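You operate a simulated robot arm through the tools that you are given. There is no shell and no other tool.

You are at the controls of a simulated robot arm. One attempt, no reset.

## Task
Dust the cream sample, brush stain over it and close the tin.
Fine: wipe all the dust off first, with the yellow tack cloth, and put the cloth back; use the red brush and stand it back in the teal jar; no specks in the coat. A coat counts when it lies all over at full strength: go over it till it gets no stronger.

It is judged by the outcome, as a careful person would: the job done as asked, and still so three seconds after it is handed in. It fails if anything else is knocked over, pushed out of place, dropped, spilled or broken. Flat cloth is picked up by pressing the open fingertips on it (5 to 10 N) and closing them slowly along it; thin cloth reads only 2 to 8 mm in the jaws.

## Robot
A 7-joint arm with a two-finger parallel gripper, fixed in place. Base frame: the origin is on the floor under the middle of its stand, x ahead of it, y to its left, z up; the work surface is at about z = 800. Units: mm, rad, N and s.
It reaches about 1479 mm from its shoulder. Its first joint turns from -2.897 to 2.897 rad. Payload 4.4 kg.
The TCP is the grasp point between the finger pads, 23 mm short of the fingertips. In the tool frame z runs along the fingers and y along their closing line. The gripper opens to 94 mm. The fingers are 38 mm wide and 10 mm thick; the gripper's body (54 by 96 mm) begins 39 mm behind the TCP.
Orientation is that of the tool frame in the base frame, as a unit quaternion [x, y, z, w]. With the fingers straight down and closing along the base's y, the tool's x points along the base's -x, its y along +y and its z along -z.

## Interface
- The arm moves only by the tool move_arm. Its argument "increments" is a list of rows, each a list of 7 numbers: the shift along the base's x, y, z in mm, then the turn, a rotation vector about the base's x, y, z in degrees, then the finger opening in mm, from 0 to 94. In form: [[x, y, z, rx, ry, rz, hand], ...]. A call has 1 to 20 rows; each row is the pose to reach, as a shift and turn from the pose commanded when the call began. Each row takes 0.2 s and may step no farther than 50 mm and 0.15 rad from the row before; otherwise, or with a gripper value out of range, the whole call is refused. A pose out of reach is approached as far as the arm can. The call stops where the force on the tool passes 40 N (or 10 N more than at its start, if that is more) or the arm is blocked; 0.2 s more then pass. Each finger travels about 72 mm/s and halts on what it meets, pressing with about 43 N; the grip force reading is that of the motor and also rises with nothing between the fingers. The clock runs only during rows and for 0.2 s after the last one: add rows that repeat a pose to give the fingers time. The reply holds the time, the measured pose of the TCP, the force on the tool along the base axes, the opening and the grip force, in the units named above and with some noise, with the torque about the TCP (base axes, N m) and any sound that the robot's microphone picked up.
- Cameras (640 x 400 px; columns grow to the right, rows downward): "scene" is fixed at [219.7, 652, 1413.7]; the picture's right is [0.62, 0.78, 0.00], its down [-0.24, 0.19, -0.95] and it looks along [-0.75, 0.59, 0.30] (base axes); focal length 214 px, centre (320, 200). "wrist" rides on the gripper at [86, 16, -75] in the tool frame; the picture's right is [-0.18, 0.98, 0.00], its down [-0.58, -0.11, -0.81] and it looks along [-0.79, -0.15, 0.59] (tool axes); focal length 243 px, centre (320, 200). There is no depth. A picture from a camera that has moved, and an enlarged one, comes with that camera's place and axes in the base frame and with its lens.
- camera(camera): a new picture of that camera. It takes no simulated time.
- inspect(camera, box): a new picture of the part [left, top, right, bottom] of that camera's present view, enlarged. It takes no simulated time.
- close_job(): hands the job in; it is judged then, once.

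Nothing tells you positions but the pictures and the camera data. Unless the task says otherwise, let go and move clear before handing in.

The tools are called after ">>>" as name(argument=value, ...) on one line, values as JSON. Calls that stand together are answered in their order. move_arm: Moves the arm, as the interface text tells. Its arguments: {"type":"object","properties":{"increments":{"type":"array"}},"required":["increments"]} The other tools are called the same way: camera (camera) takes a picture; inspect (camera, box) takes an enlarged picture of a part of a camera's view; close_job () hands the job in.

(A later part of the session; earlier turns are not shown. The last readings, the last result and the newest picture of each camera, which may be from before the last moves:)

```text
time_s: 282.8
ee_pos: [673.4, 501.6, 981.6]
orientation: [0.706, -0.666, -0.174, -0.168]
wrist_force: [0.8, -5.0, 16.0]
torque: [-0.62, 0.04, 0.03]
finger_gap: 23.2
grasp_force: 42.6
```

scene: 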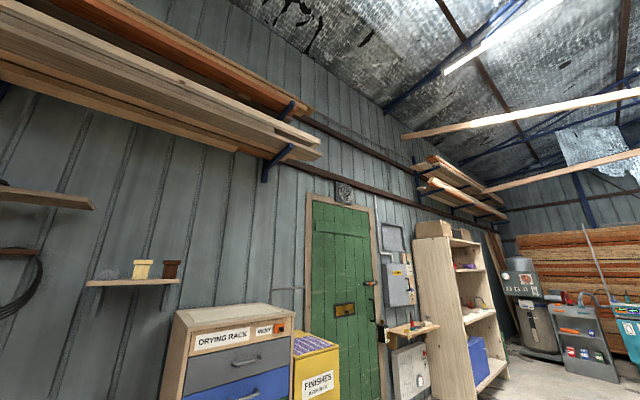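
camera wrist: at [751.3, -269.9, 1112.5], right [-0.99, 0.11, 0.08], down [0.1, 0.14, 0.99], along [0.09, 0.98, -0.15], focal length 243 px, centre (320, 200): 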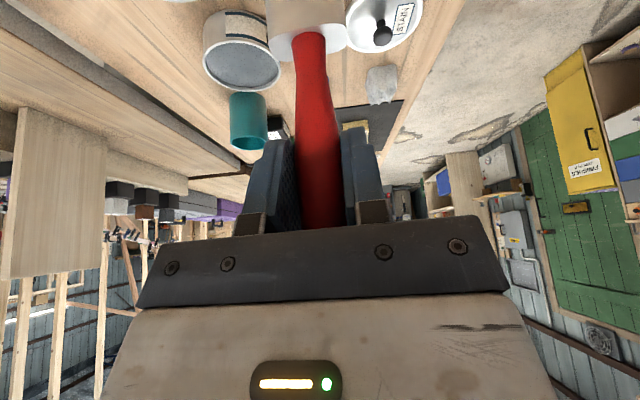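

>>> move_arm(increments=[[-0.3, 5, 0.1, 0, 0, 0, 12], [-0.6, 10, 0.2, 0, 0, 0, 12], [-0.9, 15, 0.2, 0, 0, 0, 12], [-1.2, 20, 0.2, 0, 0, 0, 12], [-1.4, 25, 0.2, 0, 0, 0, 12], [-1.7, 30, 0.2, 0, 0, 0, 12], [-2.0, 35, 0.2, 0, 0, 0, 12], [-2.3, 40, 0.2, 0, 0, 0, 12], [-2.6, 45, 0.1, 0, 0, 0, 12], [-2.9, 50, 0.1, 0, 0, 0, 12], [-3.2, 55, 0.1, 0, 0, 0, 12], [-3.5, 60, 0.0, 0, 0, 0, 12], [-3.8, 65, 0.0, 0, 0, 0, 12], [-4.1, 70, 0.0, 0, 0, 0, 12], [-4.4, 75, 0.0, 0, 0, 0, 12], [-4.8, 82.5, 0.0, 0, 0, 0, 12]])

>>> move_arm(increments=[[0, 0, 10, 0, 0, 0, 12], [0, 0, 45, 0, 0, 0, 12], [0, 0, 84, 0, 0, 0, 12], [12, -37, 84, 0, 0, 0, 12], [25, -74, 84, 0, 0, 0, 12], [38, -111, 84, 0, 0, 0, 12], [51, -148, 84, 0, 0, 0, 12], [64, -185, 84, 0, 0, 0, 12], [77, -222, 84, 0, 0, 0, 12], [90, -259, 84, 0, 0, 0, 12], [103, -296, 84, 0, 0, 0, 12], [116, -333, 84, 0, 0, 0, 12], [131, -363, 84, 0, 0, 0, 12], [131, -363, 84, 0, 0, 0, 12]])

>>> inspect(camera="wrist", box=[345, 20, 473, 110])

>>> inspect(camera="wrist", box=[365, 25, 429, 70])

```text
time_s: 286.2
ee_pos: [670.3, 583.6, 981.4]
orientation: [0.705, -0.666, -0.174, -0.169]
wrist_force: [-0.2, -5.0, 12.5]
torque: [-0.63, 0.06, 0.05]
finger_gap: 23.2
grasp_force: 42.8
```

```text
time_s: 289.2
ee_pos: [800.1, 219.7, 1064.5]
orientation: [0.705, -0.666, -0.174, -0.169]
wrist_force: [0.8, 0.1, -1.1]
torque: [0.03, 0.02, 0.01]
finger_gap: 23.1
grasp_force: 42.9
```

```text
4.44 times, centred on (409, 65) of wrist
camera zoom: at [790.9, 109.7, 1091.7], right [-0.99, 0.11, 0.08], down [0.1, 0.14, 0.99], along [0.09, 0.98, -0.15], focal length 1078 px, centre (-76, 800)
```

zoom: 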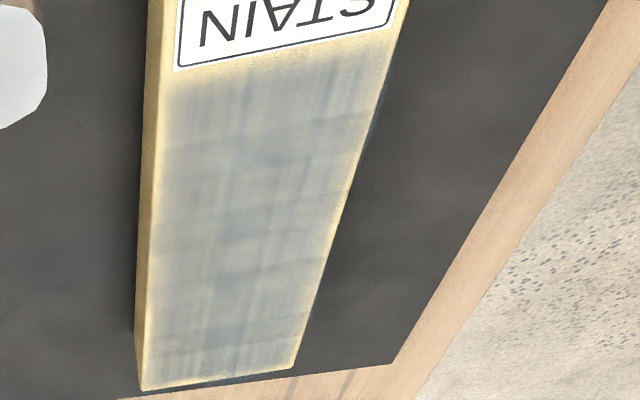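

```text
8.89 times, centred on (397, 48) of wrist
camera zoom: at [790.9, 109.7, 1091.7], right [-0.99, 0.11, 0.08], down [0.1, 0.14, 0.99], along [0.09, 0.98, -0.15], focal length 2157 px, centre (-364, 1556)
```

zoom: 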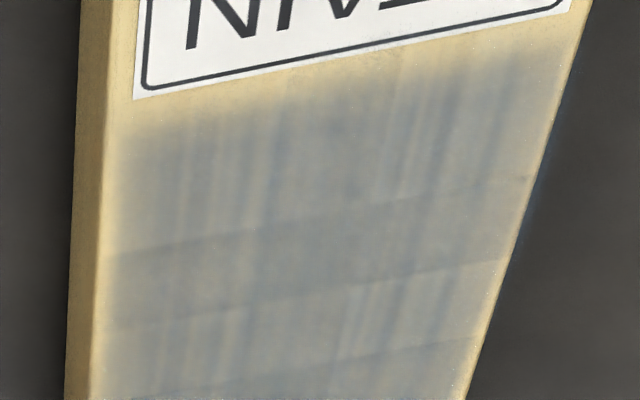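

The last two strokes changed nothing on either half, so I suspect the brush isn't picking up stain. I'll look closely at the tin's level from the side.

>>> move_arm(increments=[[-4, -42, 5, 0, 0, 0, 12], [-8, -84, 10, 0, 0, 0, 12], [-12, -126, 15, 0, 0, 0, 12], [-16, -168, 20, 0, 0, 0, 12], [-20, -210, 22, 0, 0, 0, 12], [-24, -252, 22, 0, 0, 0, 12], [-28, -294, 22, 0, 0, 0, 12], [-32, -336, 22, 0, 0, 0, 12], [-40, -378, 22, 0, 0, 0, 12], [-40, -378, 22, 0, 0, 0, 12]])

>>> inspect(camera="wrist", box=[196, 5, 292, 97])

>>> inspect(camera="wrist", box=[200, 50, 264, 95])

```text
time_s: 291.4
ee_pos: [758.8, -158.7, 1085.8]
orientation: [0.705, -0.666, -0.174, -0.169]
wrist_force: [-0.8, -0.1, -0.8]
torque: [0.03, -0.02, 0.02]
finger_gap: 23.3
grasp_force: 43.2
```

```text
4.35 times, centred on (244, 51) of wrist
camera zoom: at [750.7, -269.9, 1113.1], right [-0.99, 0.11, 0.08], down [0.1, 0.14, 0.99], along [0.09, 0.98, -0.15], focal length 1055 px, centre (650, 848)
```

zoom: 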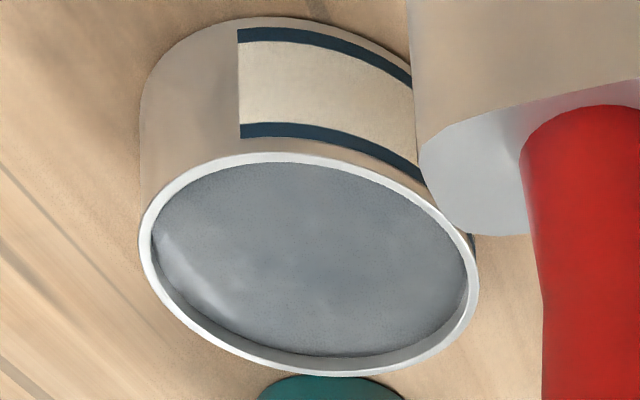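

```text
8.89 times, centred on (232, 72) of wrist
camera zoom: at [750.7, -269.9, 1113.1], right [-0.99, 0.11, 0.08], down [0.1, 0.14, 0.99], along [0.09, 0.98, -0.15], focal length 2157 px, centre (1102, 1333)
```

zoom: 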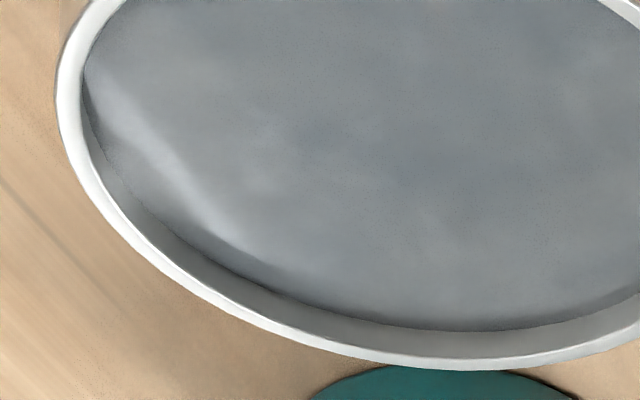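

The stain level is unchanged, about 7 mm below the rim. I'll go back to the viewing spot and zoom right in on the coat to judge whether it's truly uneven.

>>> move_arm(increments=[[4, 42, -2, 0, 0, 0, 12], [8, 84, -6, 0, 0, 0, 12], [12, 126, -10, 0, 0, 0, 12], [14, 168, -14, 0, 0, 0, 12], [16, 210, -18, 0, 0, 0, 12], [18, 252, -22, 0, 0, 0, 12], [20, 294, -22, 0, 0, 0, 12], [22, 336, -22, 0, 0, 0, 12], [25, 378, -30, 0, 0, 0, 12], [25, 420, -40, 0, 0, 0, 12], [25, 450, -60, 0, 0, 0, 12], [25, 450, -60, 0, 0, 0, 12]])

>>> camera(camera="wrist")

>>> inspect(camera="wrist", box=[350, 20, 478, 110])

```text
time_s: 294.0
ee_pos: [785.2, 293.2, 1026.2]
orientation: [0.706, -0.665, -0.175, -0.168]
wrist_force: [0.5, -0.3, -0.1]
torque: [-0.01, -0.03, 0.01]
finger_gap: 23.5
grasp_force: 42.8
```

```text
taken
camera wrist: at [776.4, 181.2, 1053.4], right [-0.99, 0.11, 0.08], down [0.1, 0.14, 0.99], along [0.09, 0.98, -0.15], focal length 243 px, centre (320, 200)
```

wrist: 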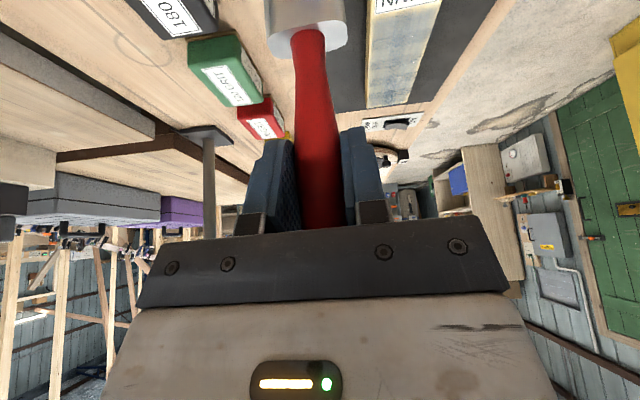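

```text
4.44 times, centred on (414, 65) of wrist
camera zoom: at [776.4, 181.2, 1053.4], right [-0.99, 0.11, 0.08], down [0.1, 0.14, 0.99], along [0.09, 0.98, -0.15], focal length 1078 px, centre (-98, 800)
```

zoom: 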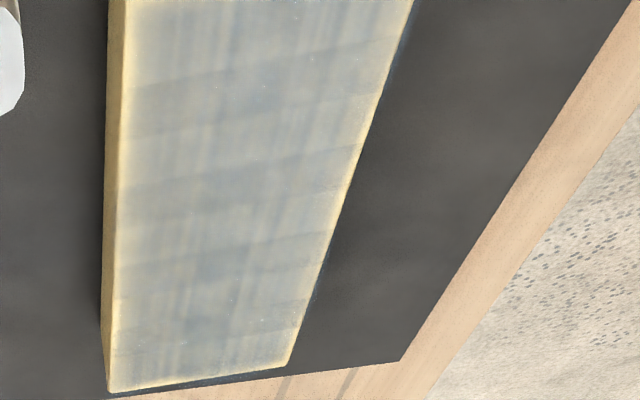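

>>> inspect(camera="wrist", box=[365, 20, 445, 70])

>>> inspect(camera="wrist", box=[365, 60, 429, 110])

>>> inspect(camera="wrist", box=[370, 50, 402, 70])

```text
8.00 times, centred on (405, 45) of wrist
camera zoom: at [776.4, 181.2, 1053.4], right [-0.99, 0.11, 0.08], down [0.1, 0.14, 0.99], along [0.09, 0.98, -0.15], focal length 1941 px, centre (-360, 1440)
```

zoom: 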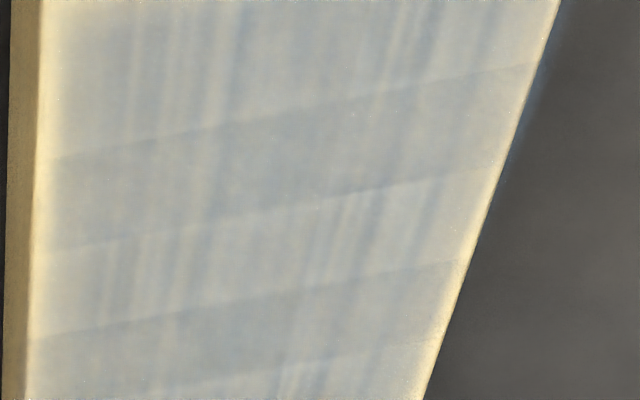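

```text
8.00 times, centred on (397, 85) of wrist
camera zoom: at [776.4, 181.2, 1053.4], right [-0.99, 0.11, 0.08], down [0.1, 0.14, 0.99], along [0.09, 0.98, -0.15], focal length 1941 px, centre (-296, 1120)
```

zoom: 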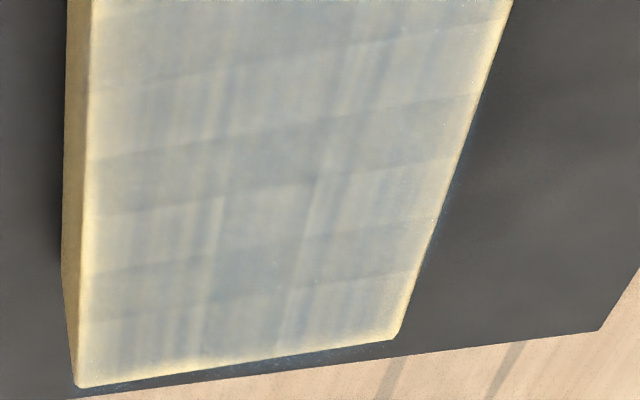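

```text
16.00 times, centred on (386, 60) of wrist
camera zoom: at [776.4, 181.2, 1053.4], right [-0.99, 0.11, 0.08], down [0.1, 0.14, 0.99], along [0.09, 0.98, -0.15], focal length 3882 px, centre (-736, 2440)
```

zoom: 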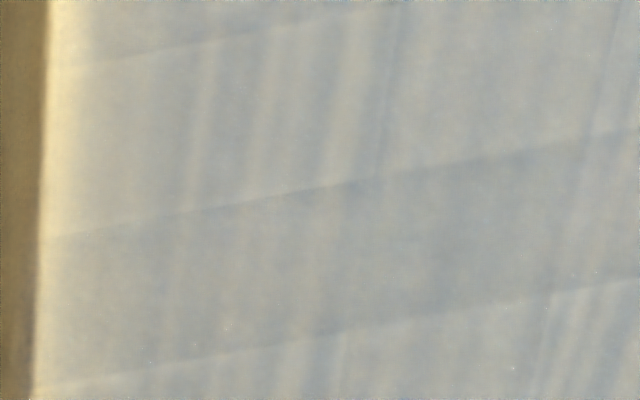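

The pattern is a regular, even banding over the whole board with no weak areas, which suggests the coat is saturated. I'll zoom in further to check for trapped specks.

>>> inspect(camera="wrist", box=[370, 52, 394, 67])

>>> inspect(camera="wrist", box=[375, 75, 407, 100])

>>> inspect(camera="wrist", box=[376, 76, 408, 101])

>>> inspect(camera="wrist", box=[395, 20, 435, 50])

```text
16.00 times, centred on (382, 60) of wrist
camera zoom: at [776.4, 181.2, 1053.4], right [-0.99, 0.11, 0.08], down [0.1, 0.14, 0.99], along [0.09, 0.98, -0.15], focal length 3882 px, centre (-672, 2448)
```

zoom: 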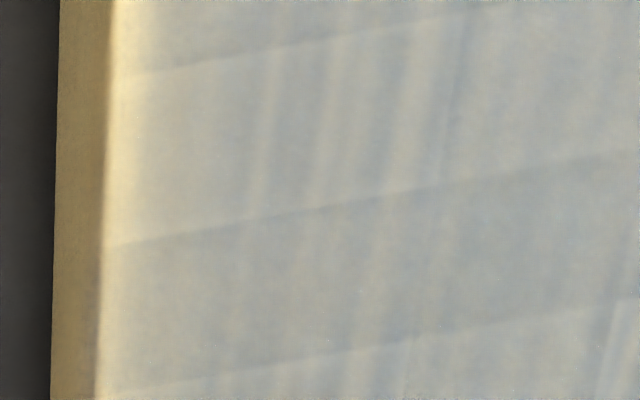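

```text
16.00 times, centred on (391, 88) of wrist
camera zoom: at [776.4, 181.2, 1053.4], right [-0.99, 0.11, 0.08], down [0.1, 0.14, 0.99], along [0.09, 0.98, -0.15], focal length 3882 px, centre (-816, 2000)
```

zoom: 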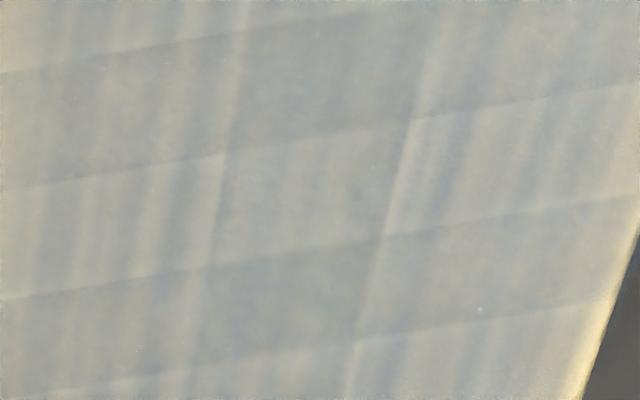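

```text
16.00 times, centred on (392, 88) of wrist
camera zoom: at [776.4, 181.2, 1053.4], right [-0.99, 0.11, 0.08], down [0.1, 0.14, 0.99], along [0.09, 0.98, -0.15], focal length 3882 px, centre (-832, 1984)
```

zoom: 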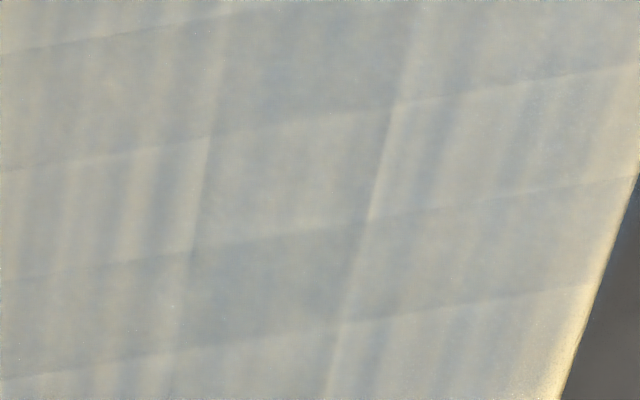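

```text
13.33 times, centred on (415, 35) of wrist
camera zoom: at [776.4, 181.2, 1053.4], right [-0.99, 0.11, 0.08], down [0.1, 0.14, 0.99], along [0.09, 0.98, -0.15], focal length 3235 px, centre (-947, 2400)
```

zoom: 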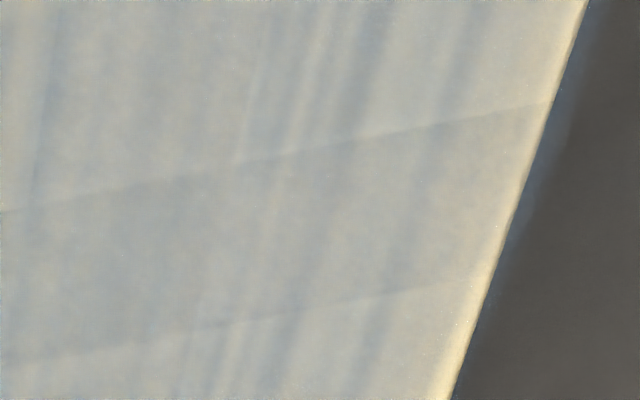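

The dots differ from render to render, so they're only image noise. The coat is even and the last two strokes added nothing, so it's at full strength. Now I'll return the brush: rise, turn back to the original yaw and move over the jar.

>>> move_arm(increments=[[0, 0, 30, 0, 0, -3, 12], [0, 0, 54, 0, 0, -10, 12], [10, -5, 54, 0, 0, -17.5, 12], [22, -11, 54, 0, 0, -25, 12], [34, -17, 54, 0, 0, -32.5, 12], [46, -24, 54, 0, 0, -40, 12], [58, -30, 54, 0, 0, -47.5, 12], [70, -36, 54, 0, 0, -55, 12], [82, -43, 54, 0, 0, -62.5, 12], [94, -49, 54, 0, 0, -70, 12], [106, -55, 54, 0, 0, -77.5, 12], [118, -62, 54, 0, 0, -85, 12], [130, -68, 54, 0, 0, -91, 12], [140, -74, 54, 0, 0, -93.3, 12], [145, -77, 54, 0, 0, -93.3, 12], [145, -77, 54, 0, 0, -93.3, 12]])

>>> camera(camera="wrist")

```text
time_s: 297.4
ee_pos: [929.5, 215.7, 1080.7]
orientation: [0.0, 0.97, -0.003, 0.243]
wrist_force: [-0.3, -0.4, 0.2]
torque: [0.0, 0.02, 0.01]
finger_gap: 22.9
grasp_force: 42.5
```

```text
taken
camera wrist: at [819.6, 233.9, 1107.8], right [0.16, 0.98, 0.08], down [0.13, -0.1, 0.99], along [0.98, -0.15, -0.15], focal length 243 px, centre (320, 200)
```

wrist: 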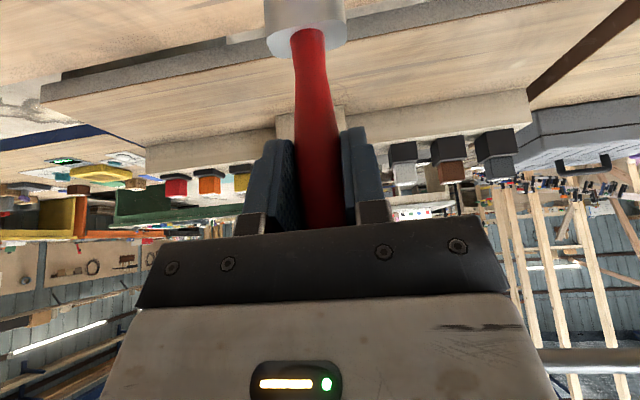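

>>> move_arm(increments=[[0, 0, -20, 0, 0, 0, 12], [0, 0, -40, 0, 0, 0, 12], [0, 0, -60, 0, 0, 0, 12], [0, 0, -80, 0, 0, 0, 12], [0, 0, -95, 0, 0, 0, 12], [0, 0, -95, 0, 0, 0, 12]])

>>> camera(camera="wrist")

```text
time_s: 298.8
ee_pos: [930.9, 214.9, 986.6]
orientation: [0.0, 0.97, -0.003, 0.242]
wrist_force: [-0.2, -0.3, -1.1]
torque: [-0.03, -0.03, 0.04]
finger_gap: 23.3
grasp_force: 43.6
```

```text
taken
camera wrist: at [820.3, 233.9, 1013.2], right [0.16, 0.98, 0.08], down [0.13, -0.1, 0.99], along [0.98, -0.15, -0.15], focal length 243 px, centre (320, 200)
```

wrist: 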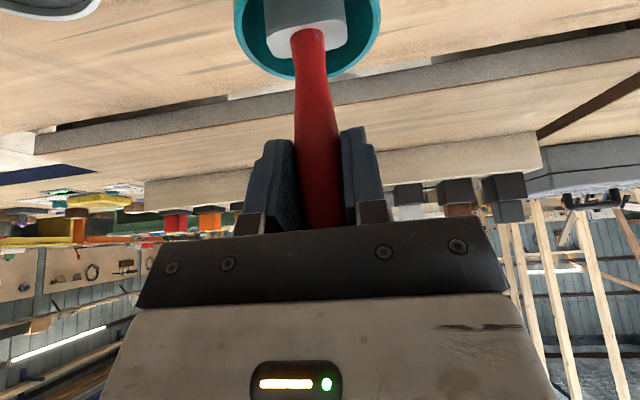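

The ferrule is centred in the jar's mouth. I'll continue down gently until it rests.

>>> move_arm(increments=[[0, 0, -8, 0, 0, 0, 12], [0, 0, -16, 0, 0, 0, 12], [0, 0, -22, 0, 0, 0, 12], [0, 0, -26, 0, 0, 0, 12], [0, 0, -26, 0, 0, 0, 12]])

```text
time_s: 300.0
ee_pos: [930.3, 216.0, 960.5]
orientation: [-0.001, 0.97, -0.003, 0.243]
wrist_force: [-0.4, 0.4, -0.2]
torque: [-0.03, 0.02, 0.03]
finger_gap: 23.4
grasp_force: 43.1
```

>>> move_arm(increments=[[0, 0, -1.5, 0, 0, 0, 12], [0, 0, -3, 0, 0, 0, 12], [0, 0, -4, 0, 0, 0, 12], [0, 0, -4, 0, 0, 0, 12]])

```text
time_s: 301.0
ee_pos: [931.4, 216.8, 956.1]
orientation: [0.0, 0.97, -0.003, 0.243]
wrist_force: [0.2, -0.4, -0.1]
torque: [-0.01, -0.01, 0.0]
finger_gap: 23.2
grasp_force: 43.5
```

>>> move_arm(increments=[[0, 0, -1, 0, 0, 0, 12], [0, 0, -2, 0, 0, 0, 12], [0, 0, -2.5, 0, 0, 0, 12], [0, 0, -2.5, 0, 0, 0, 12]])

```text
time_s: 302.0
ee_pos: [931.0, 216.6, 955.5]
orientation: [0.0, 0.97, -0.003, 0.244]
wrist_force: [0.9, -0.6, 19.9]
torque: [0.07, -0.28, -0.01]
finger_gap: 23.5
grasp_force: 43.0
```

The brush is standing on the jar floor. I'll ease the pressure and open slowly.

>>> move_arm(increments=[[0, 0, 0.8, 0, 0, 0, 12], [0, 0, 1.3, 0, 0, 0, 12], [0, 0, 1.3, 0, 0, 0, 20], [0, 0, 1.3, 0, 0, 0, 24], [0, 0, 1.3, 0, 0, 0, 27], [0, 0, 1.3, 0, 0, 0, 32], [0, 0, 1.3, 0, 0, 0, 40], [0, 0, 1.3, 0, 0, 0, 55], [0, 0, 1.3, 0, 0, 0, 75], [0, 0, 1.3, 0, 0, 0, 90], [0, 0, 1.3, 0, 0, 0, 90]])

>>> camera(camera="wrist")

```text
time_s: 304.4
ee_pos: [930.7, 215.6, 955.2]
orientation: [0.0, 0.97, -0.003, 0.243]
wrist_force: [-0.6, -1.0, 8.7]
torque: [0.02, 0.02, -0.03]
finger_gap: 89.8
grasp_force: 0.2
```

```text
taken
camera wrist: at [819.8, 233.6, 981.3], right [0.16, 0.98, 0.08], down [0.13, -0.1, 0.99], along [0.98, -0.15, -0.15], focal length 243 px, centre (320, 200)
```

wrist: 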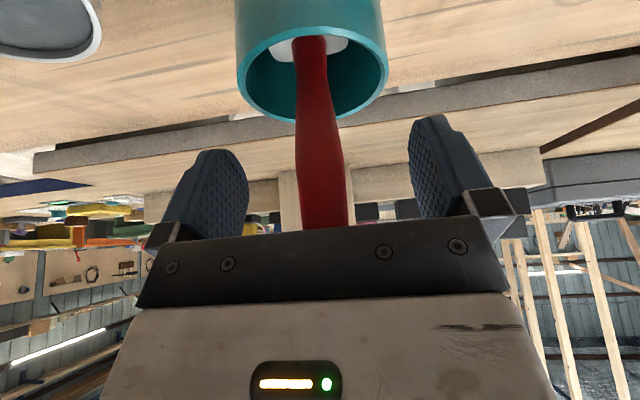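

Fingers are open but the palm is lightly touching the handle's top, so I'll retreat straight back along the tool axis.

>>> move_arm(increments=[[-0.5, 0, 2, 0, 0, 0, 90], [-4, 0, 8, 0, 0, 0, 90], [-12, 0, 23, 0, 0, 0, 92], [-26, 0, 50, 0, 0, 0, 94], [-45, 0, 85, 0, 0, 0, 94], [-80, 0, 100, 0, 0, 0, 94], [-125, 0, 100, 0, 0, 0, 94], [-170, 0, 100, 0, 0, 0, 94], [-170, 0, 100, 0, 0, 0, 94]])

>>> camera(camera="wrist")

```text
time_s: 306.4
ee_pos: [759.3, 218.0, 1054.4]
orientation: [0.0, 0.97, -0.003, 0.243]
wrist_force: [-0.7, 0.4, 0.6]
torque: [0.0, -0.02, 0.0]
finger_gap: 94.1
grasp_force: 0.0
```

```text
taken
camera wrist: at [649.8, 235.7, 1080.9], right [0.16, 0.98, 0.08], down [0.13, -0.1, 0.99], along [0.98, -0.15, -0.15], focal length 243 px, centre (320, 200)
```

wrist: 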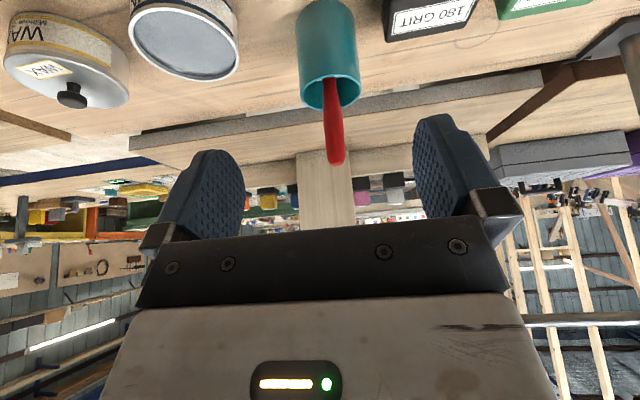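

The brush stands upright in the jar. Before closing the tin I'll check the coat with a clear, unobstructed view.

>>> move_arm(increments=[[-17, 36, 0, 0, 7, 0, 94], [-34, 73, -8, 0, 14, 0, 94], [-51, 110, -16, 0, 21, 0, 94], [-68, 147, -24, 0, 28, 0, 94], [-85, 184, -32, 0, 28, 0, 94], [-102, 220, -42, 0, 28, 0, 94], [-119, 257, -54, 0, 28, 0, 94], [-119, 257, -54, 0, 28, 0, 94]])

>>> camera(camera="wrist")

>>> inspect(camera="wrist", box=[210, 0, 466, 160])

```text
time_s: 308.2
ee_pos: [640.9, 473.3, 1001.7]
orientation: [0.0, 1.0, -0.002, 0.001]
wrist_force: [-0.5, -0.1, -0.1]
torque: [0.02, -0.02, 0.02]
finger_gap: 94.0
grasp_force: 0.1
```

```text
taken
camera wrist: at [554.9, 491.3, 1076.9], right [0.18, 0.98, -0.01], down [0.58, -0.1, 0.81], along [0.79, -0.15, -0.59], focal length 243 px, centre (320, 200)
```

wrist: 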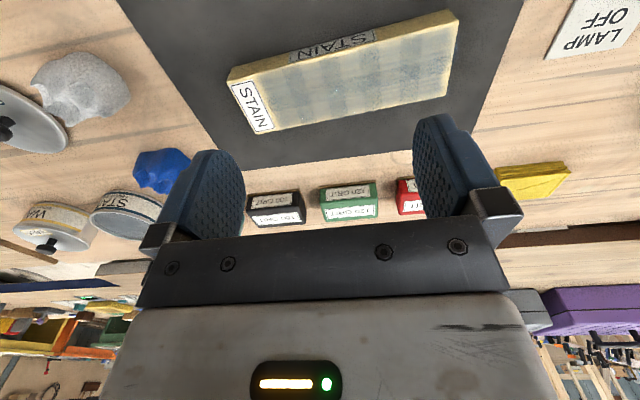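

```text
2.50 times, centred on (338, 80) of wrist
camera zoom: at [554.9, 491.3, 1076.9], right [0.18, 0.98, -0.01], down [0.58, -0.1, 0.81], along [0.79, -0.15, -0.59], focal length 606 px, centre (275, 500)
```

zoom: 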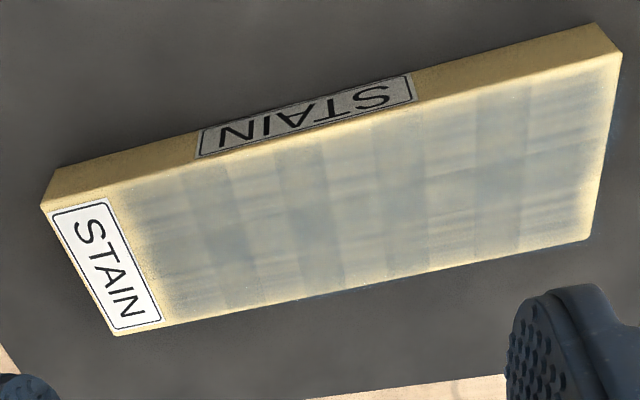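

>>> inspect(camera="wrist", box=[225, 50, 353, 140])

>>> inspect(camera="wrist", box=[340, 0, 468, 110])

```text
4.44 times, centred on (289, 95) of wrist
camera zoom: at [554.9, 491.3, 1076.9], right [0.18, 0.98, -0.01], down [0.58, -0.1, 0.81], along [0.79, -0.15, -0.59], focal length 1078 px, centre (458, 667)
```

zoom: 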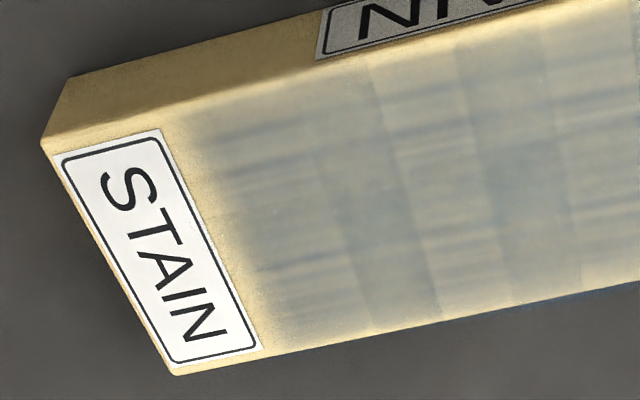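

```text
3.64 times, centred on (404, 55) of wrist
camera zoom: at [554.9, 491.3, 1076.9], right [0.18, 0.98, -0.01], down [0.58, -0.1, 0.81], along [0.79, -0.15, -0.59], focal length 882 px, centre (14, 727)
```

zoom: 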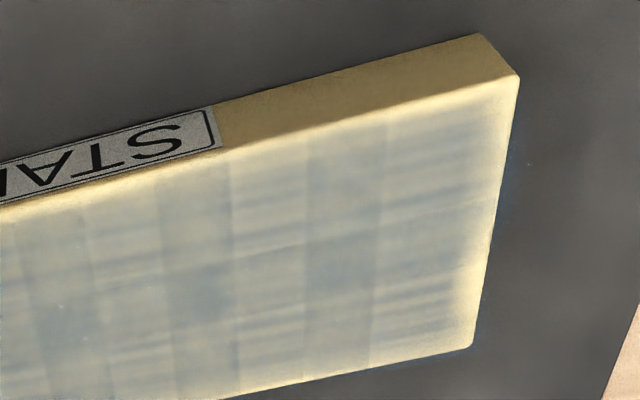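

All the coat cells look equally strong and unchanged, and I see no specks. Next I'll close the tin, starting with a close look at the lid.

>>> move_arm(increments=[[0, -45, 0, 0, 0, 0, 94], [0, -90, 0, 0, 0, 0, 94], [-5, -135, 0, 0, 0, 0, 94], [-10, -180, 0, 0, 0, 0, 94], [-15, -225, 0, 0, 0, 0, 94], [-20, -270, 0, 0, 0, 0, 94], [-25, -315, -10, 0, 0, 0, 94], [-30, -360, -20, 0, 0, 0, 94], [-35, -400, -30, 0, 0, 0, 94], [-35, -415, -30, 0, 0, 0, 94], [-35, -415, -30, 0, 0, 0, 94]])

>>> camera(camera="wrist")

>>> inspect(camera="wrist", box=[230, 0, 422, 120])

```text
time_s: 310.6
ee_pos: [606.3, 57.1, 970.9]
orientation: [0.0, 1.0, -0.003, 0.002]
wrist_force: [0.1, 0.0, -0.8]
torque: [-0.02, 0.0, -0.01]
finger_gap: 94.1
grasp_force: 0.1
```

```text
taken
camera wrist: at [521.1, 75.9, 1046.7], right [0.18, 0.98, -0.01], down [0.58, -0.1, 0.81], along [0.79, -0.15, -0.59], focal length 243 px, centre (320, 200)
```

wrist: 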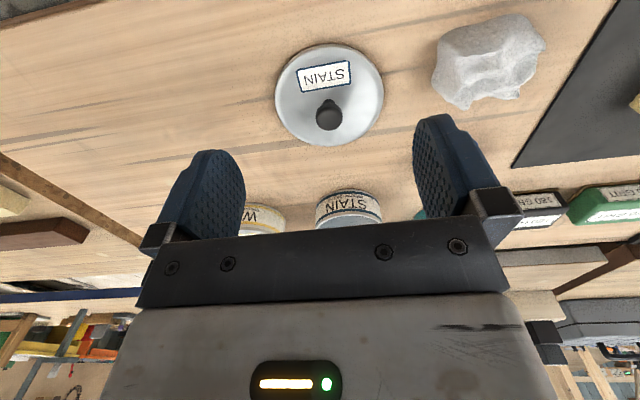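

```text
3.33 times, centred on (326, 60) of wrist
camera zoom: at [521.1, 75.9, 1046.7], right [0.18, 0.98, -0.01], down [0.58, -0.1, 0.81], along [0.79, -0.15, -0.59], focal length 809 px, centre (300, 667)
```

zoom: 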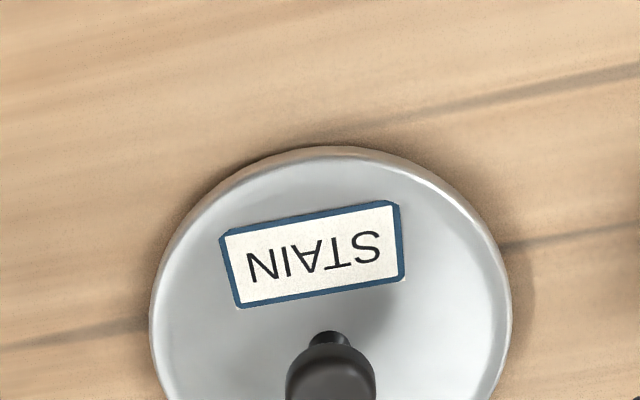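

The lid is about 113 mm across with a 30 mm knob near (671, 57), its top at z≈827. I'll move above the knob and descend partway to check alignment.

>>> move_arm(increments=[[30, 0, -20, 0, 0, 0, 94], [60, 0, -50, 0, 0, 0, 94], [64.5, 0, -85, 0, 0, 0, 94], [64.5, 0, -95, 0, 0, 0, 94], [64.5, 0, -95, 0, 0, 0, 94]])

>>> camera(camera="wrist")

```text
time_s: 311.8
ee_pos: [671.2, 56.4, 876.1]
orientation: [0.0, 1.0, -0.003, 0.002]
wrist_force: [-0.4, 0.2, 0.8]
torque: [-0.01, -0.01, 0.0]
finger_gap: 94.0
grasp_force: 0.0
```

```text
taken
camera wrist: at [584.5, 75.4, 951.8], right [0.18, 0.98, -0.01], down [0.58, -0.1, 0.81], along [0.79, -0.15, -0.59], focal length 243 px, centre (320, 200)
```

wrist: 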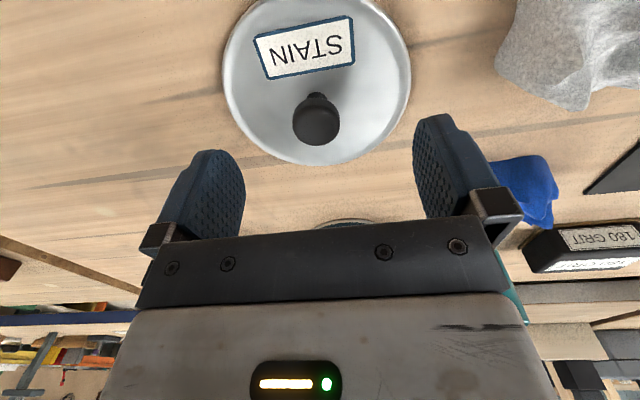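

The knob is centred between the fingers at about (672.5, 57). I'll lower so the fingertips stay just above the lid plate, then close.

>>> move_arm(increments=[[1.5, 0.5, -20, 0, 0, 0, 94], [1.5, 0.5, -36, 0, 0, 0, 94], [1.5, 0.5, -41, 0, 0, 0, 94], [1.5, 0.5, -41, 0, 0, 0, 94]])

>>> camera(camera="wrist")

```text
time_s: 312.8
ee_pos: [671.5, 57.9, 834.9]
orientation: [-0.001, 1.0, -0.003, 0.001]
wrist_force: [0.0, -0.4, -0.2]
torque: [0.01, 0.02, -0.01]
finger_gap: 94.0
grasp_force: 0.0
```

```text
taken
camera wrist: at [586.3, 76.2, 910.5], right [0.18, 0.98, -0.01], down [0.58, -0.1, 0.81], along [0.79, -0.15, -0.59], focal length 243 px, centre (320, 200)
```

wrist: 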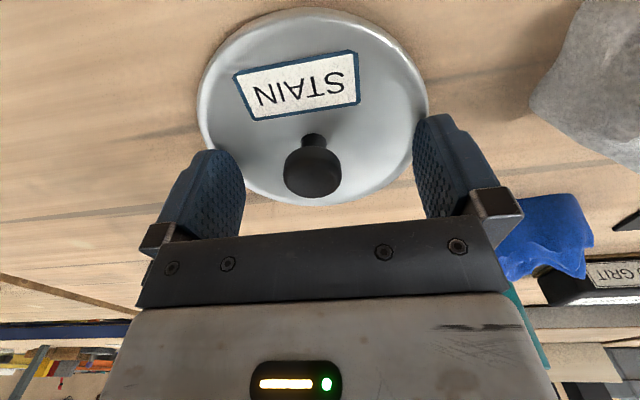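

>>> move_arm(increments=[[0, 0, 0, 0, 0, 0, 80], [0, 0, 0, 0, 0, 0, 64], [0, 0, 0, 0, 0, 0, 50], [0, 0, 0, 0, 0, 0, 40], [0, 0, 0, 0, 0, 0, 34], [0, 0, 0, 0, 0, 0, 30], [0, 0, 0, 0, 0, 0, 27], [0, 0, 0, 0, 0, 0, 24], [0, 0, 0, 0, 0, 0, 20], [0, 0, 0, 0, 0, 0, 16], [0, 0, 0, 0, 0, 0, 16]])

>>> camera(camera="wrist")

```text
time_s: 315.2
ee_pos: [672.2, 57.8, 834.7]
orientation: [-0.001, 1.0, -0.001, 0.001]
wrist_force: [-0.3, 0.7, 2.8]
torque: [0.14, 0.04, 0.03]
finger_gap: 26.5
grasp_force: 42.9
```

```text
taken
camera wrist: at [586.3, 76.2, 910.7], right [0.18, 0.98, -0.01], down [0.58, -0.1, 0.81], along [0.79, -0.15, -0.59], focal length 243 px, centre (320, 200)
```

wrist: 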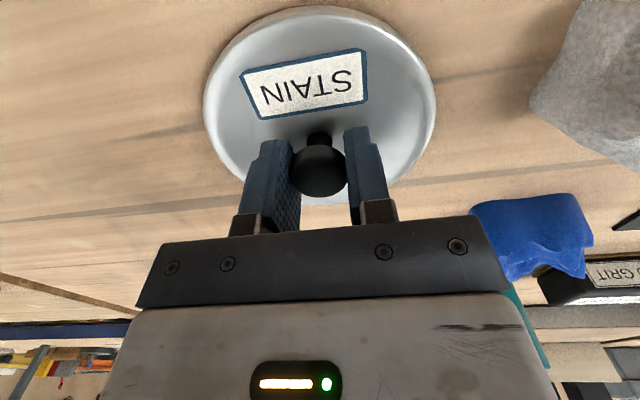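

The knob is gripped at 26.5 mm. I'll lift the lid, carry it at height over the tin (centre about (884, 56)), and stop well above.

>>> move_arm(increments=[[0, 0, 5, 0, 0, 0, 16], [0, 0, 20, 0, 0, 0, 16], [0, 0, 50, 0, 0, 0, 16], [0, 0, 90, 0, 0, 0, 16], [0, 0, 110, 0, 0, 0, 16], [0, 0, 110, 0, 0, 0, 16]])

>>> camera(camera="wrist")

```text
time_s: 316.6
ee_pos: [671.6, 58.0, 943.9]
orientation: [0.0, 1.0, -0.003, 0.002]
wrist_force: [0.1, 0.4, -0.2]
torque: [-0.02, 0.04, -0.03]
finger_gap: 26.6
grasp_force: 43.1
```

```text
taken
camera wrist: at [586.3, 76.4, 1020.7], right [0.18, 0.98, -0.01], down [0.58, -0.1, 0.81], along [0.79, -0.15, -0.59], focal length 243 px, centre (320, 200)
```

wrist: 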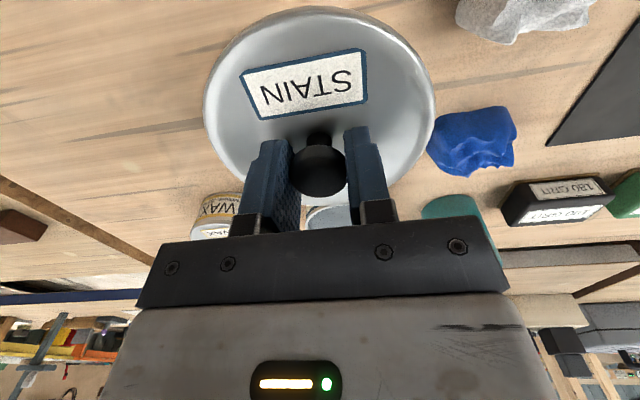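

The lid is held level. Moving it over the tin.

>>> move_arm(increments=[[42, 0, 0, 0, 0, 0, 16], [84, -1, 0, 0, 0, 0, 16], [126, -1, 0, 0, 0, 0, 16], [168, -2, 0, 0, 0, 0, 16], [200, -2, 0, 0, 0, 0, 16], [211, -2, 0, 0, 0, 0, 16], [211, -2, 0, 0, 0, 0, 16]])

>>> camera(camera="wrist")

```text
time_s: 318.2
ee_pos: [883.6, 56.7, 945.1]
orientation: [-0.001, 1.0, -0.003, 0.001]
wrist_force: [0.0, -0.2, -0.7]
torque: [0.0, 0.02, 0.0]
finger_gap: 26.7
grasp_force: 42.8
```

```text
taken
camera wrist: at [797.8, 74.7, 1020.9], right [0.18, 0.98, -0.01], down [0.58, -0.1, 0.81], along [0.79, -0.15, -0.59], focal length 243 px, centre (320, 200)
```

wrist: 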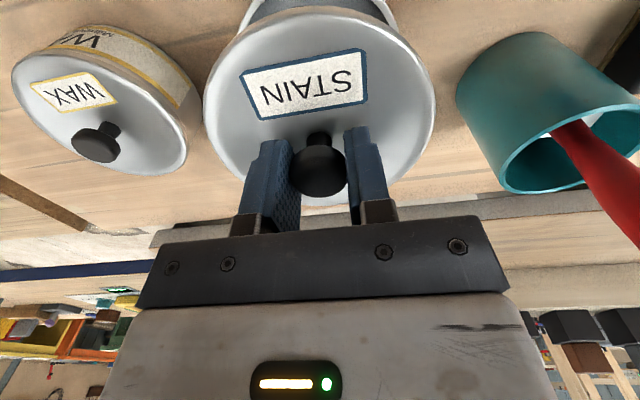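

>>> move_arm(increments=[[-1, -0.5, -20, 0, 0, 0, 16], [-1, -0.5, -40, 0, 0, 0, 16], [-1, -0.5, -52, 0, 0, 0, 16], [-1, -0.5, -52, 0, 0, 0, 16]])

>>> camera(camera="wrist")

>>> inspect(camera="wrist", box=[190, 0, 446, 160])

```text
time_s: 319.2
ee_pos: [882.6, 56.2, 893.2]
orientation: [-0.002, 1.0, -0.002, 0.001]
wrist_force: [0.0, -0.2, -0.6]
torque: [0.0, 0.03, -0.01]
finger_gap: 26.5
grasp_force: 43.0
```

```text
taken
camera wrist: at [796.6, 73.9, 969.0], right [0.18, 0.98, -0.01], down [0.58, -0.1, 0.81], along [0.79, -0.15, -0.59], focal length 243 px, centre (320, 200)
```

wrist: 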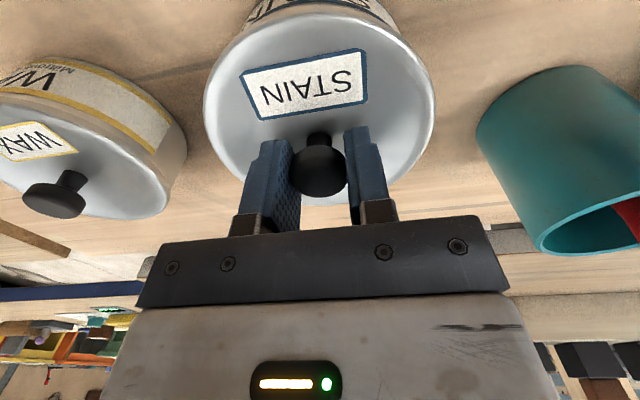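

```text
2.50 times, centred on (318, 80) of wrist
camera zoom: at [796.6, 73.9, 969.0], right [0.18, 0.98, -0.01], down [0.58, -0.1, 0.81], along [0.79, -0.15, -0.59], focal length 606 px, centre (325, 500)
```

zoom: 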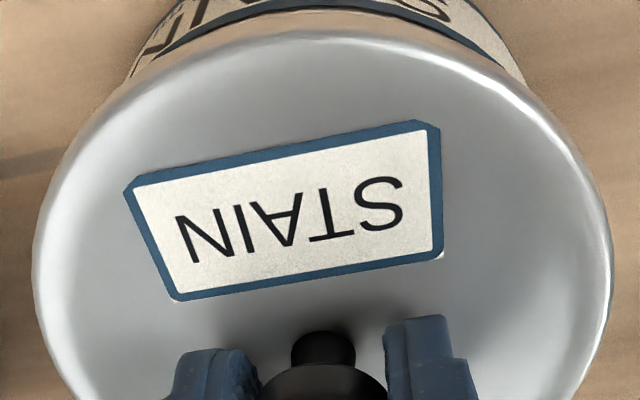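

The tin sits centred behind the lid. I'll lower slowly until it touches.

>>> move_arm(increments=[[0, 0, -3, 0, 0, 0, 16], [0, 0, -6, 0, 0, 0, 16], [0, 0, -8, 0, 0, 0, 16], [0, 0, -8, 0, 0, 0, 16]])

```text
time_s: 320.2
ee_pos: [881.2, 56.1, 884.4]
orientation: [-0.001, 1.0, -0.003, 0.001]
wrist_force: [-0.4, -0.1, -0.2]
torque: [-0.01, -0.02, 0.02]
finger_gap: 26.4
grasp_force: 42.9
```

>>> move_arm(increments=[[0, 0, -1, 0, 0, 0, 16], [0, 0, -2, 0, 0, 0, 16], [0, 0, -2.5, 0, 0, 0, 16], [0, 0, -2.5, 0, 0, 0, 16]])

```text
time_s: 321.2
ee_pos: [882.9, 55.2, 882.1]
orientation: [0.0, 1.0, -0.003, 0.001]
wrist_force: [1.8, 0.2, 1.1]
torque: [0.0, 0.03, 0.02]
finger_gap: 26.5
grasp_force: 43.0
```

>>> move_arm(increments=[[0, 0, -0.7, 0, 0, 0, 16], [0, 0, -1.4, 0, 0, 0, 16], [0, 0, -1.4, 0, 0, 0, 16]])

>>> camera(camera="wrist")

```text
time_s: 322.0
ee_pos: [882.5, 55.5, 880.5]
orientation: [0.0, 1.0, -0.002, 0.001]
wrist_force: [-0.3, 0.3, 1.0]
torque: [0.04, 0.0, 0.03]
finger_gap: 26.7
grasp_force: 42.8
```

```text
taken
camera wrist: at [796.4, 73.7, 956.8], right [0.18, 0.98, -0.01], down [0.58, -0.1, 0.81], along [0.79, -0.15, -0.59], focal length 243 px, centre (320, 200)
```

wrist: 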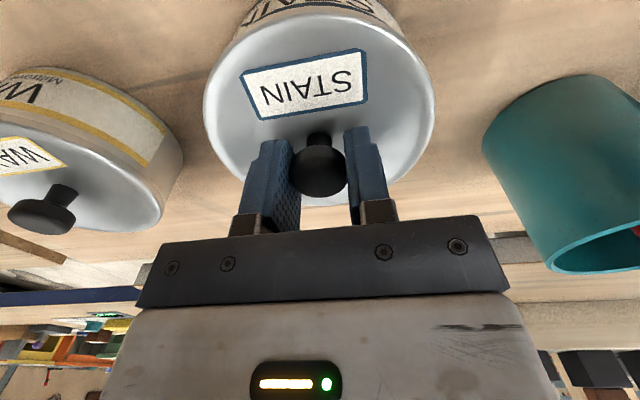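

>>> move_arm(increments=[[0, 0, -0.7, 0, 0, 0, 16], [0, 0, -1.4, 0, 0, 0, 16], [0, 0, -2, 0, 0, 0, 16], [0, 0, -2, 0, 0, 0, 16]])

```text
time_s: 323.0
ee_pos: [882.7, 55.2, 880.2]
orientation: [-0.002, 1.0, -0.002, 0.0]
wrist_force: [-6.0, -1.1, 23.1]
torque: [0.2, 0.3, 0.01]
finger_gap: 26.4
grasp_force: 42.9
```

>>> inspect(camera="wrist", box=[190, 0, 446, 160])

>>> inspect(camera="wrist", box=[0, 60, 200, 240])

```text
2.50 times, centred on (318, 80) of wrist
camera zoom: at [796.8, 73.7, 956.2], right [0.18, 0.98, -0.01], down [0.58, -0.1, 0.81], along [0.79, -0.15, -0.59], focal length 606 px, centre (325, 500)
```

zoom: 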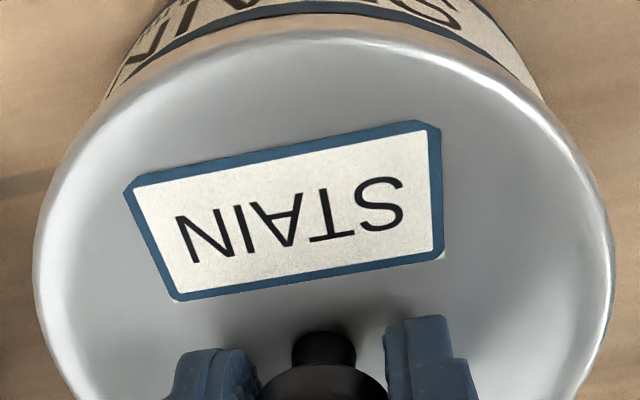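

```text
2.22 times, centred on (100, 150) of wrist
camera zoom: at [796.8, 73.7, 956.2], right [0.18, 0.98, -0.01], down [0.58, -0.1, 0.81], along [0.79, -0.15, -0.59], focal length 539 px, centre (809, 311)
```

zoom: 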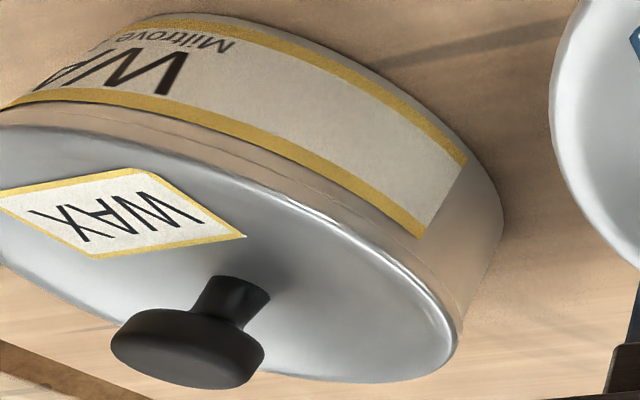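

The lid meets firm resistance at 23 N with a small -x side force, so it may sit slightly off-centre. I'll relax the position slightly and press further.

>>> move_arm(increments=[[0, 0, 0.8, 0, 0, 0, 16], [-0.5, 0, 0.8, 0, 0, 0, 16], [-1, 0, 0.8, 0, 0, 0, 16], [-1, 0, 0.8, 0, 0, 0, 16]])

```text
time_s: 324.0
ee_pos: [882.1, 55.8, 881.6]
orientation: [0.0, 1.0, -0.003, 0.001]
wrist_force: [7.1, 1.5, 14.0]
torque: [0.18, -0.18, -0.03]
finger_gap: 26.5
grasp_force: 43.2
```

>>> move_arm(increments=[[0.5, 0, 0, 0, 0, 0, 16], [0.5, 0, -0.8, 0, 0, 0, 16], [0.5, 0, -1.4, 0, 0, 0, 16], [0.5, 0, -1.4, 0, 0, 0, 16]])

```text
time_s: 325.1
ee_pos: [882.5, 55.5, 880.5]
orientation: [-0.001, 1.0, -0.003, 0.003]
wrist_force: [1.7, 0.5, 4.8]
torque: [0.16, -0.07, -0.07]
finger_gap: 26.5
grasp_force: 42.7
stopped in row 4: the force on the tool passed its limit at 41 N (the readings are from after the stop); the commanded pose is now the measured one
```

It's firmly bottomed: 41 N gave no further travel, and side forces show the lid is located on the rim. I'll release and look.

>>> move_arm(increments=[[0, 0, 0, 0, 0, 0, 22], [0, 0, 0, 0, 0, 0, 27], [0, 0, 0, 0, 0, 0, 32], [0, 0, 0, 0, 0, 0, 45], [0, 0, 0, 0, 0, 0, 65], [0, 0, 0, 0, 0, 0, 85], [0, 0, 0, 0, 0, 0, 94], [0, 0, 15, 0, 0, 0, 94], [0, 0, 40, 0, 0, 0, 94], [-30, 0, 60, 0, 0, 0, 94], [-70, 0, 80, 0, 0, 0, 94], [-110, 0, 90, 0, 0, 0, 94], [-110, 0, 90, 0, 0, 0, 94]])

>>> camera(camera="wrist")

>>> inspect(camera="wrist", box=[40, 50, 360, 230])

```text
time_s: 327.9
ee_pos: [770.8, 55.2, 970.7]
orientation: [0.0, 1.0, -0.002, 0.001]
wrist_force: [0.1, 0.4, 1.0]
torque: [-0.02, 0.0, 0.02]
finger_gap: 94.1
grasp_force: 0.0
heard: snap
```

```text
taken
camera wrist: at [685.7, 73.0, 1046.2], right [0.18, 0.98, -0.01], down [0.58, -0.1, 0.81], along [0.79, -0.15, -0.59], focal length 243 px, centre (320, 200)
```

wrist: 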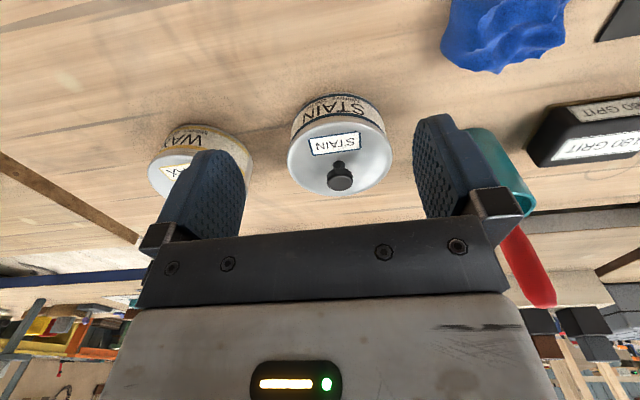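

```text
2.00 times, centred on (200, 140) of wrist
camera zoom: at [685.7, 73.0, 1046.2], right [0.18, 0.98, -0.01], down [0.58, -0.1, 0.81], along [0.79, -0.15, -0.59], focal length 485 px, centre (560, 320)
```

zoom: 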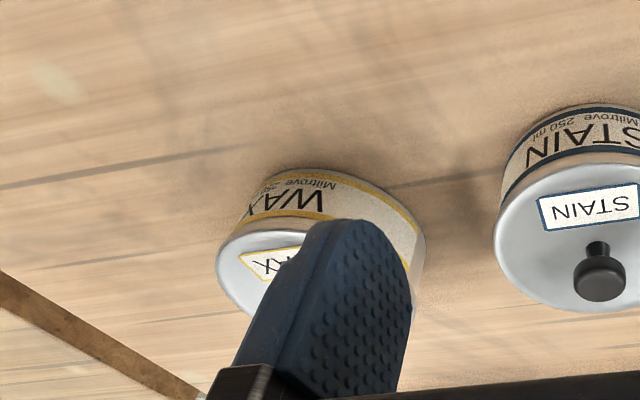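

A "snap" was heard as the lid settled. I'll check that it's level and fully on.

>>> inspect(camera="wrist", box=[280, 85, 408, 205])

>>> move_arm(increments=[[-40, 0, 0, 0, -7, 0, 94], [-80, 0, -10, 0, -14, 0, 94], [-120, 0, -20, 0, -21, 0, 94], [-160, -10, -30, 0, -28, 0, 94], [-180, -20, -40, 0, -28, 0, 94], [-180, -20, -40, 0, -28, 0, 94]])

>>> camera(camera="wrist")

>>> inspect(camera="wrist", box=[200, 60, 392, 180])

```text
3.33 times, centred on (344, 145) of wrist
camera zoom: at [685.7, 73.0, 1046.2], right [0.18, 0.98, -0.01], down [0.58, -0.1, 0.81], along [0.79, -0.15, -0.59], focal length 809 px, centre (240, 383)
```

zoom: 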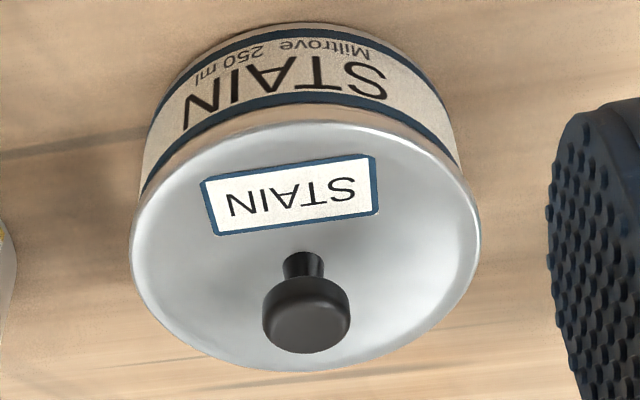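

```text
time_s: 329.2
ee_pos: [590.4, 33.7, 929.4]
orientation: [0.0, 0.97, -0.003, 0.244]
wrist_force: [-0.5, -0.1, 0.7]
torque: [0.03, -0.01, -0.01]
finger_gap: 93.7
grasp_force: 0.1
```

```text
taken
camera wrist: at [480.6, 52.9, 956.1], right [0.16, 0.98, 0.08], down [0.13, -0.1, 0.99], along [0.98, -0.15, -0.15], focal length 243 px, centre (320, 200)
```

wrist: 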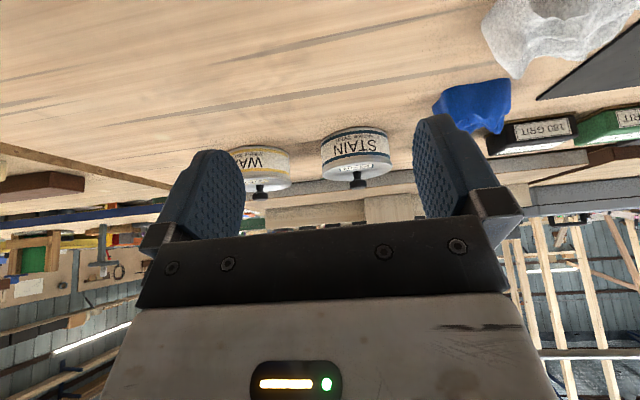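

```text
3.33 times, centred on (296, 120) of wrist
camera zoom: at [480.6, 52.9, 956.1], right [0.16, 0.98, 0.08], down [0.13, -0.1, 0.99], along [0.98, -0.15, -0.15], focal length 809 px, centre (400, 467)
```

zoom: 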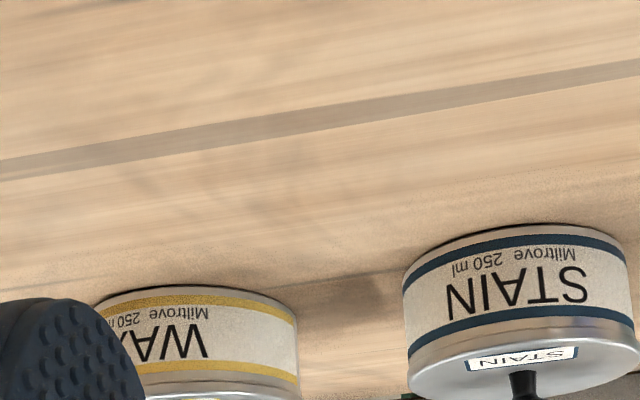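

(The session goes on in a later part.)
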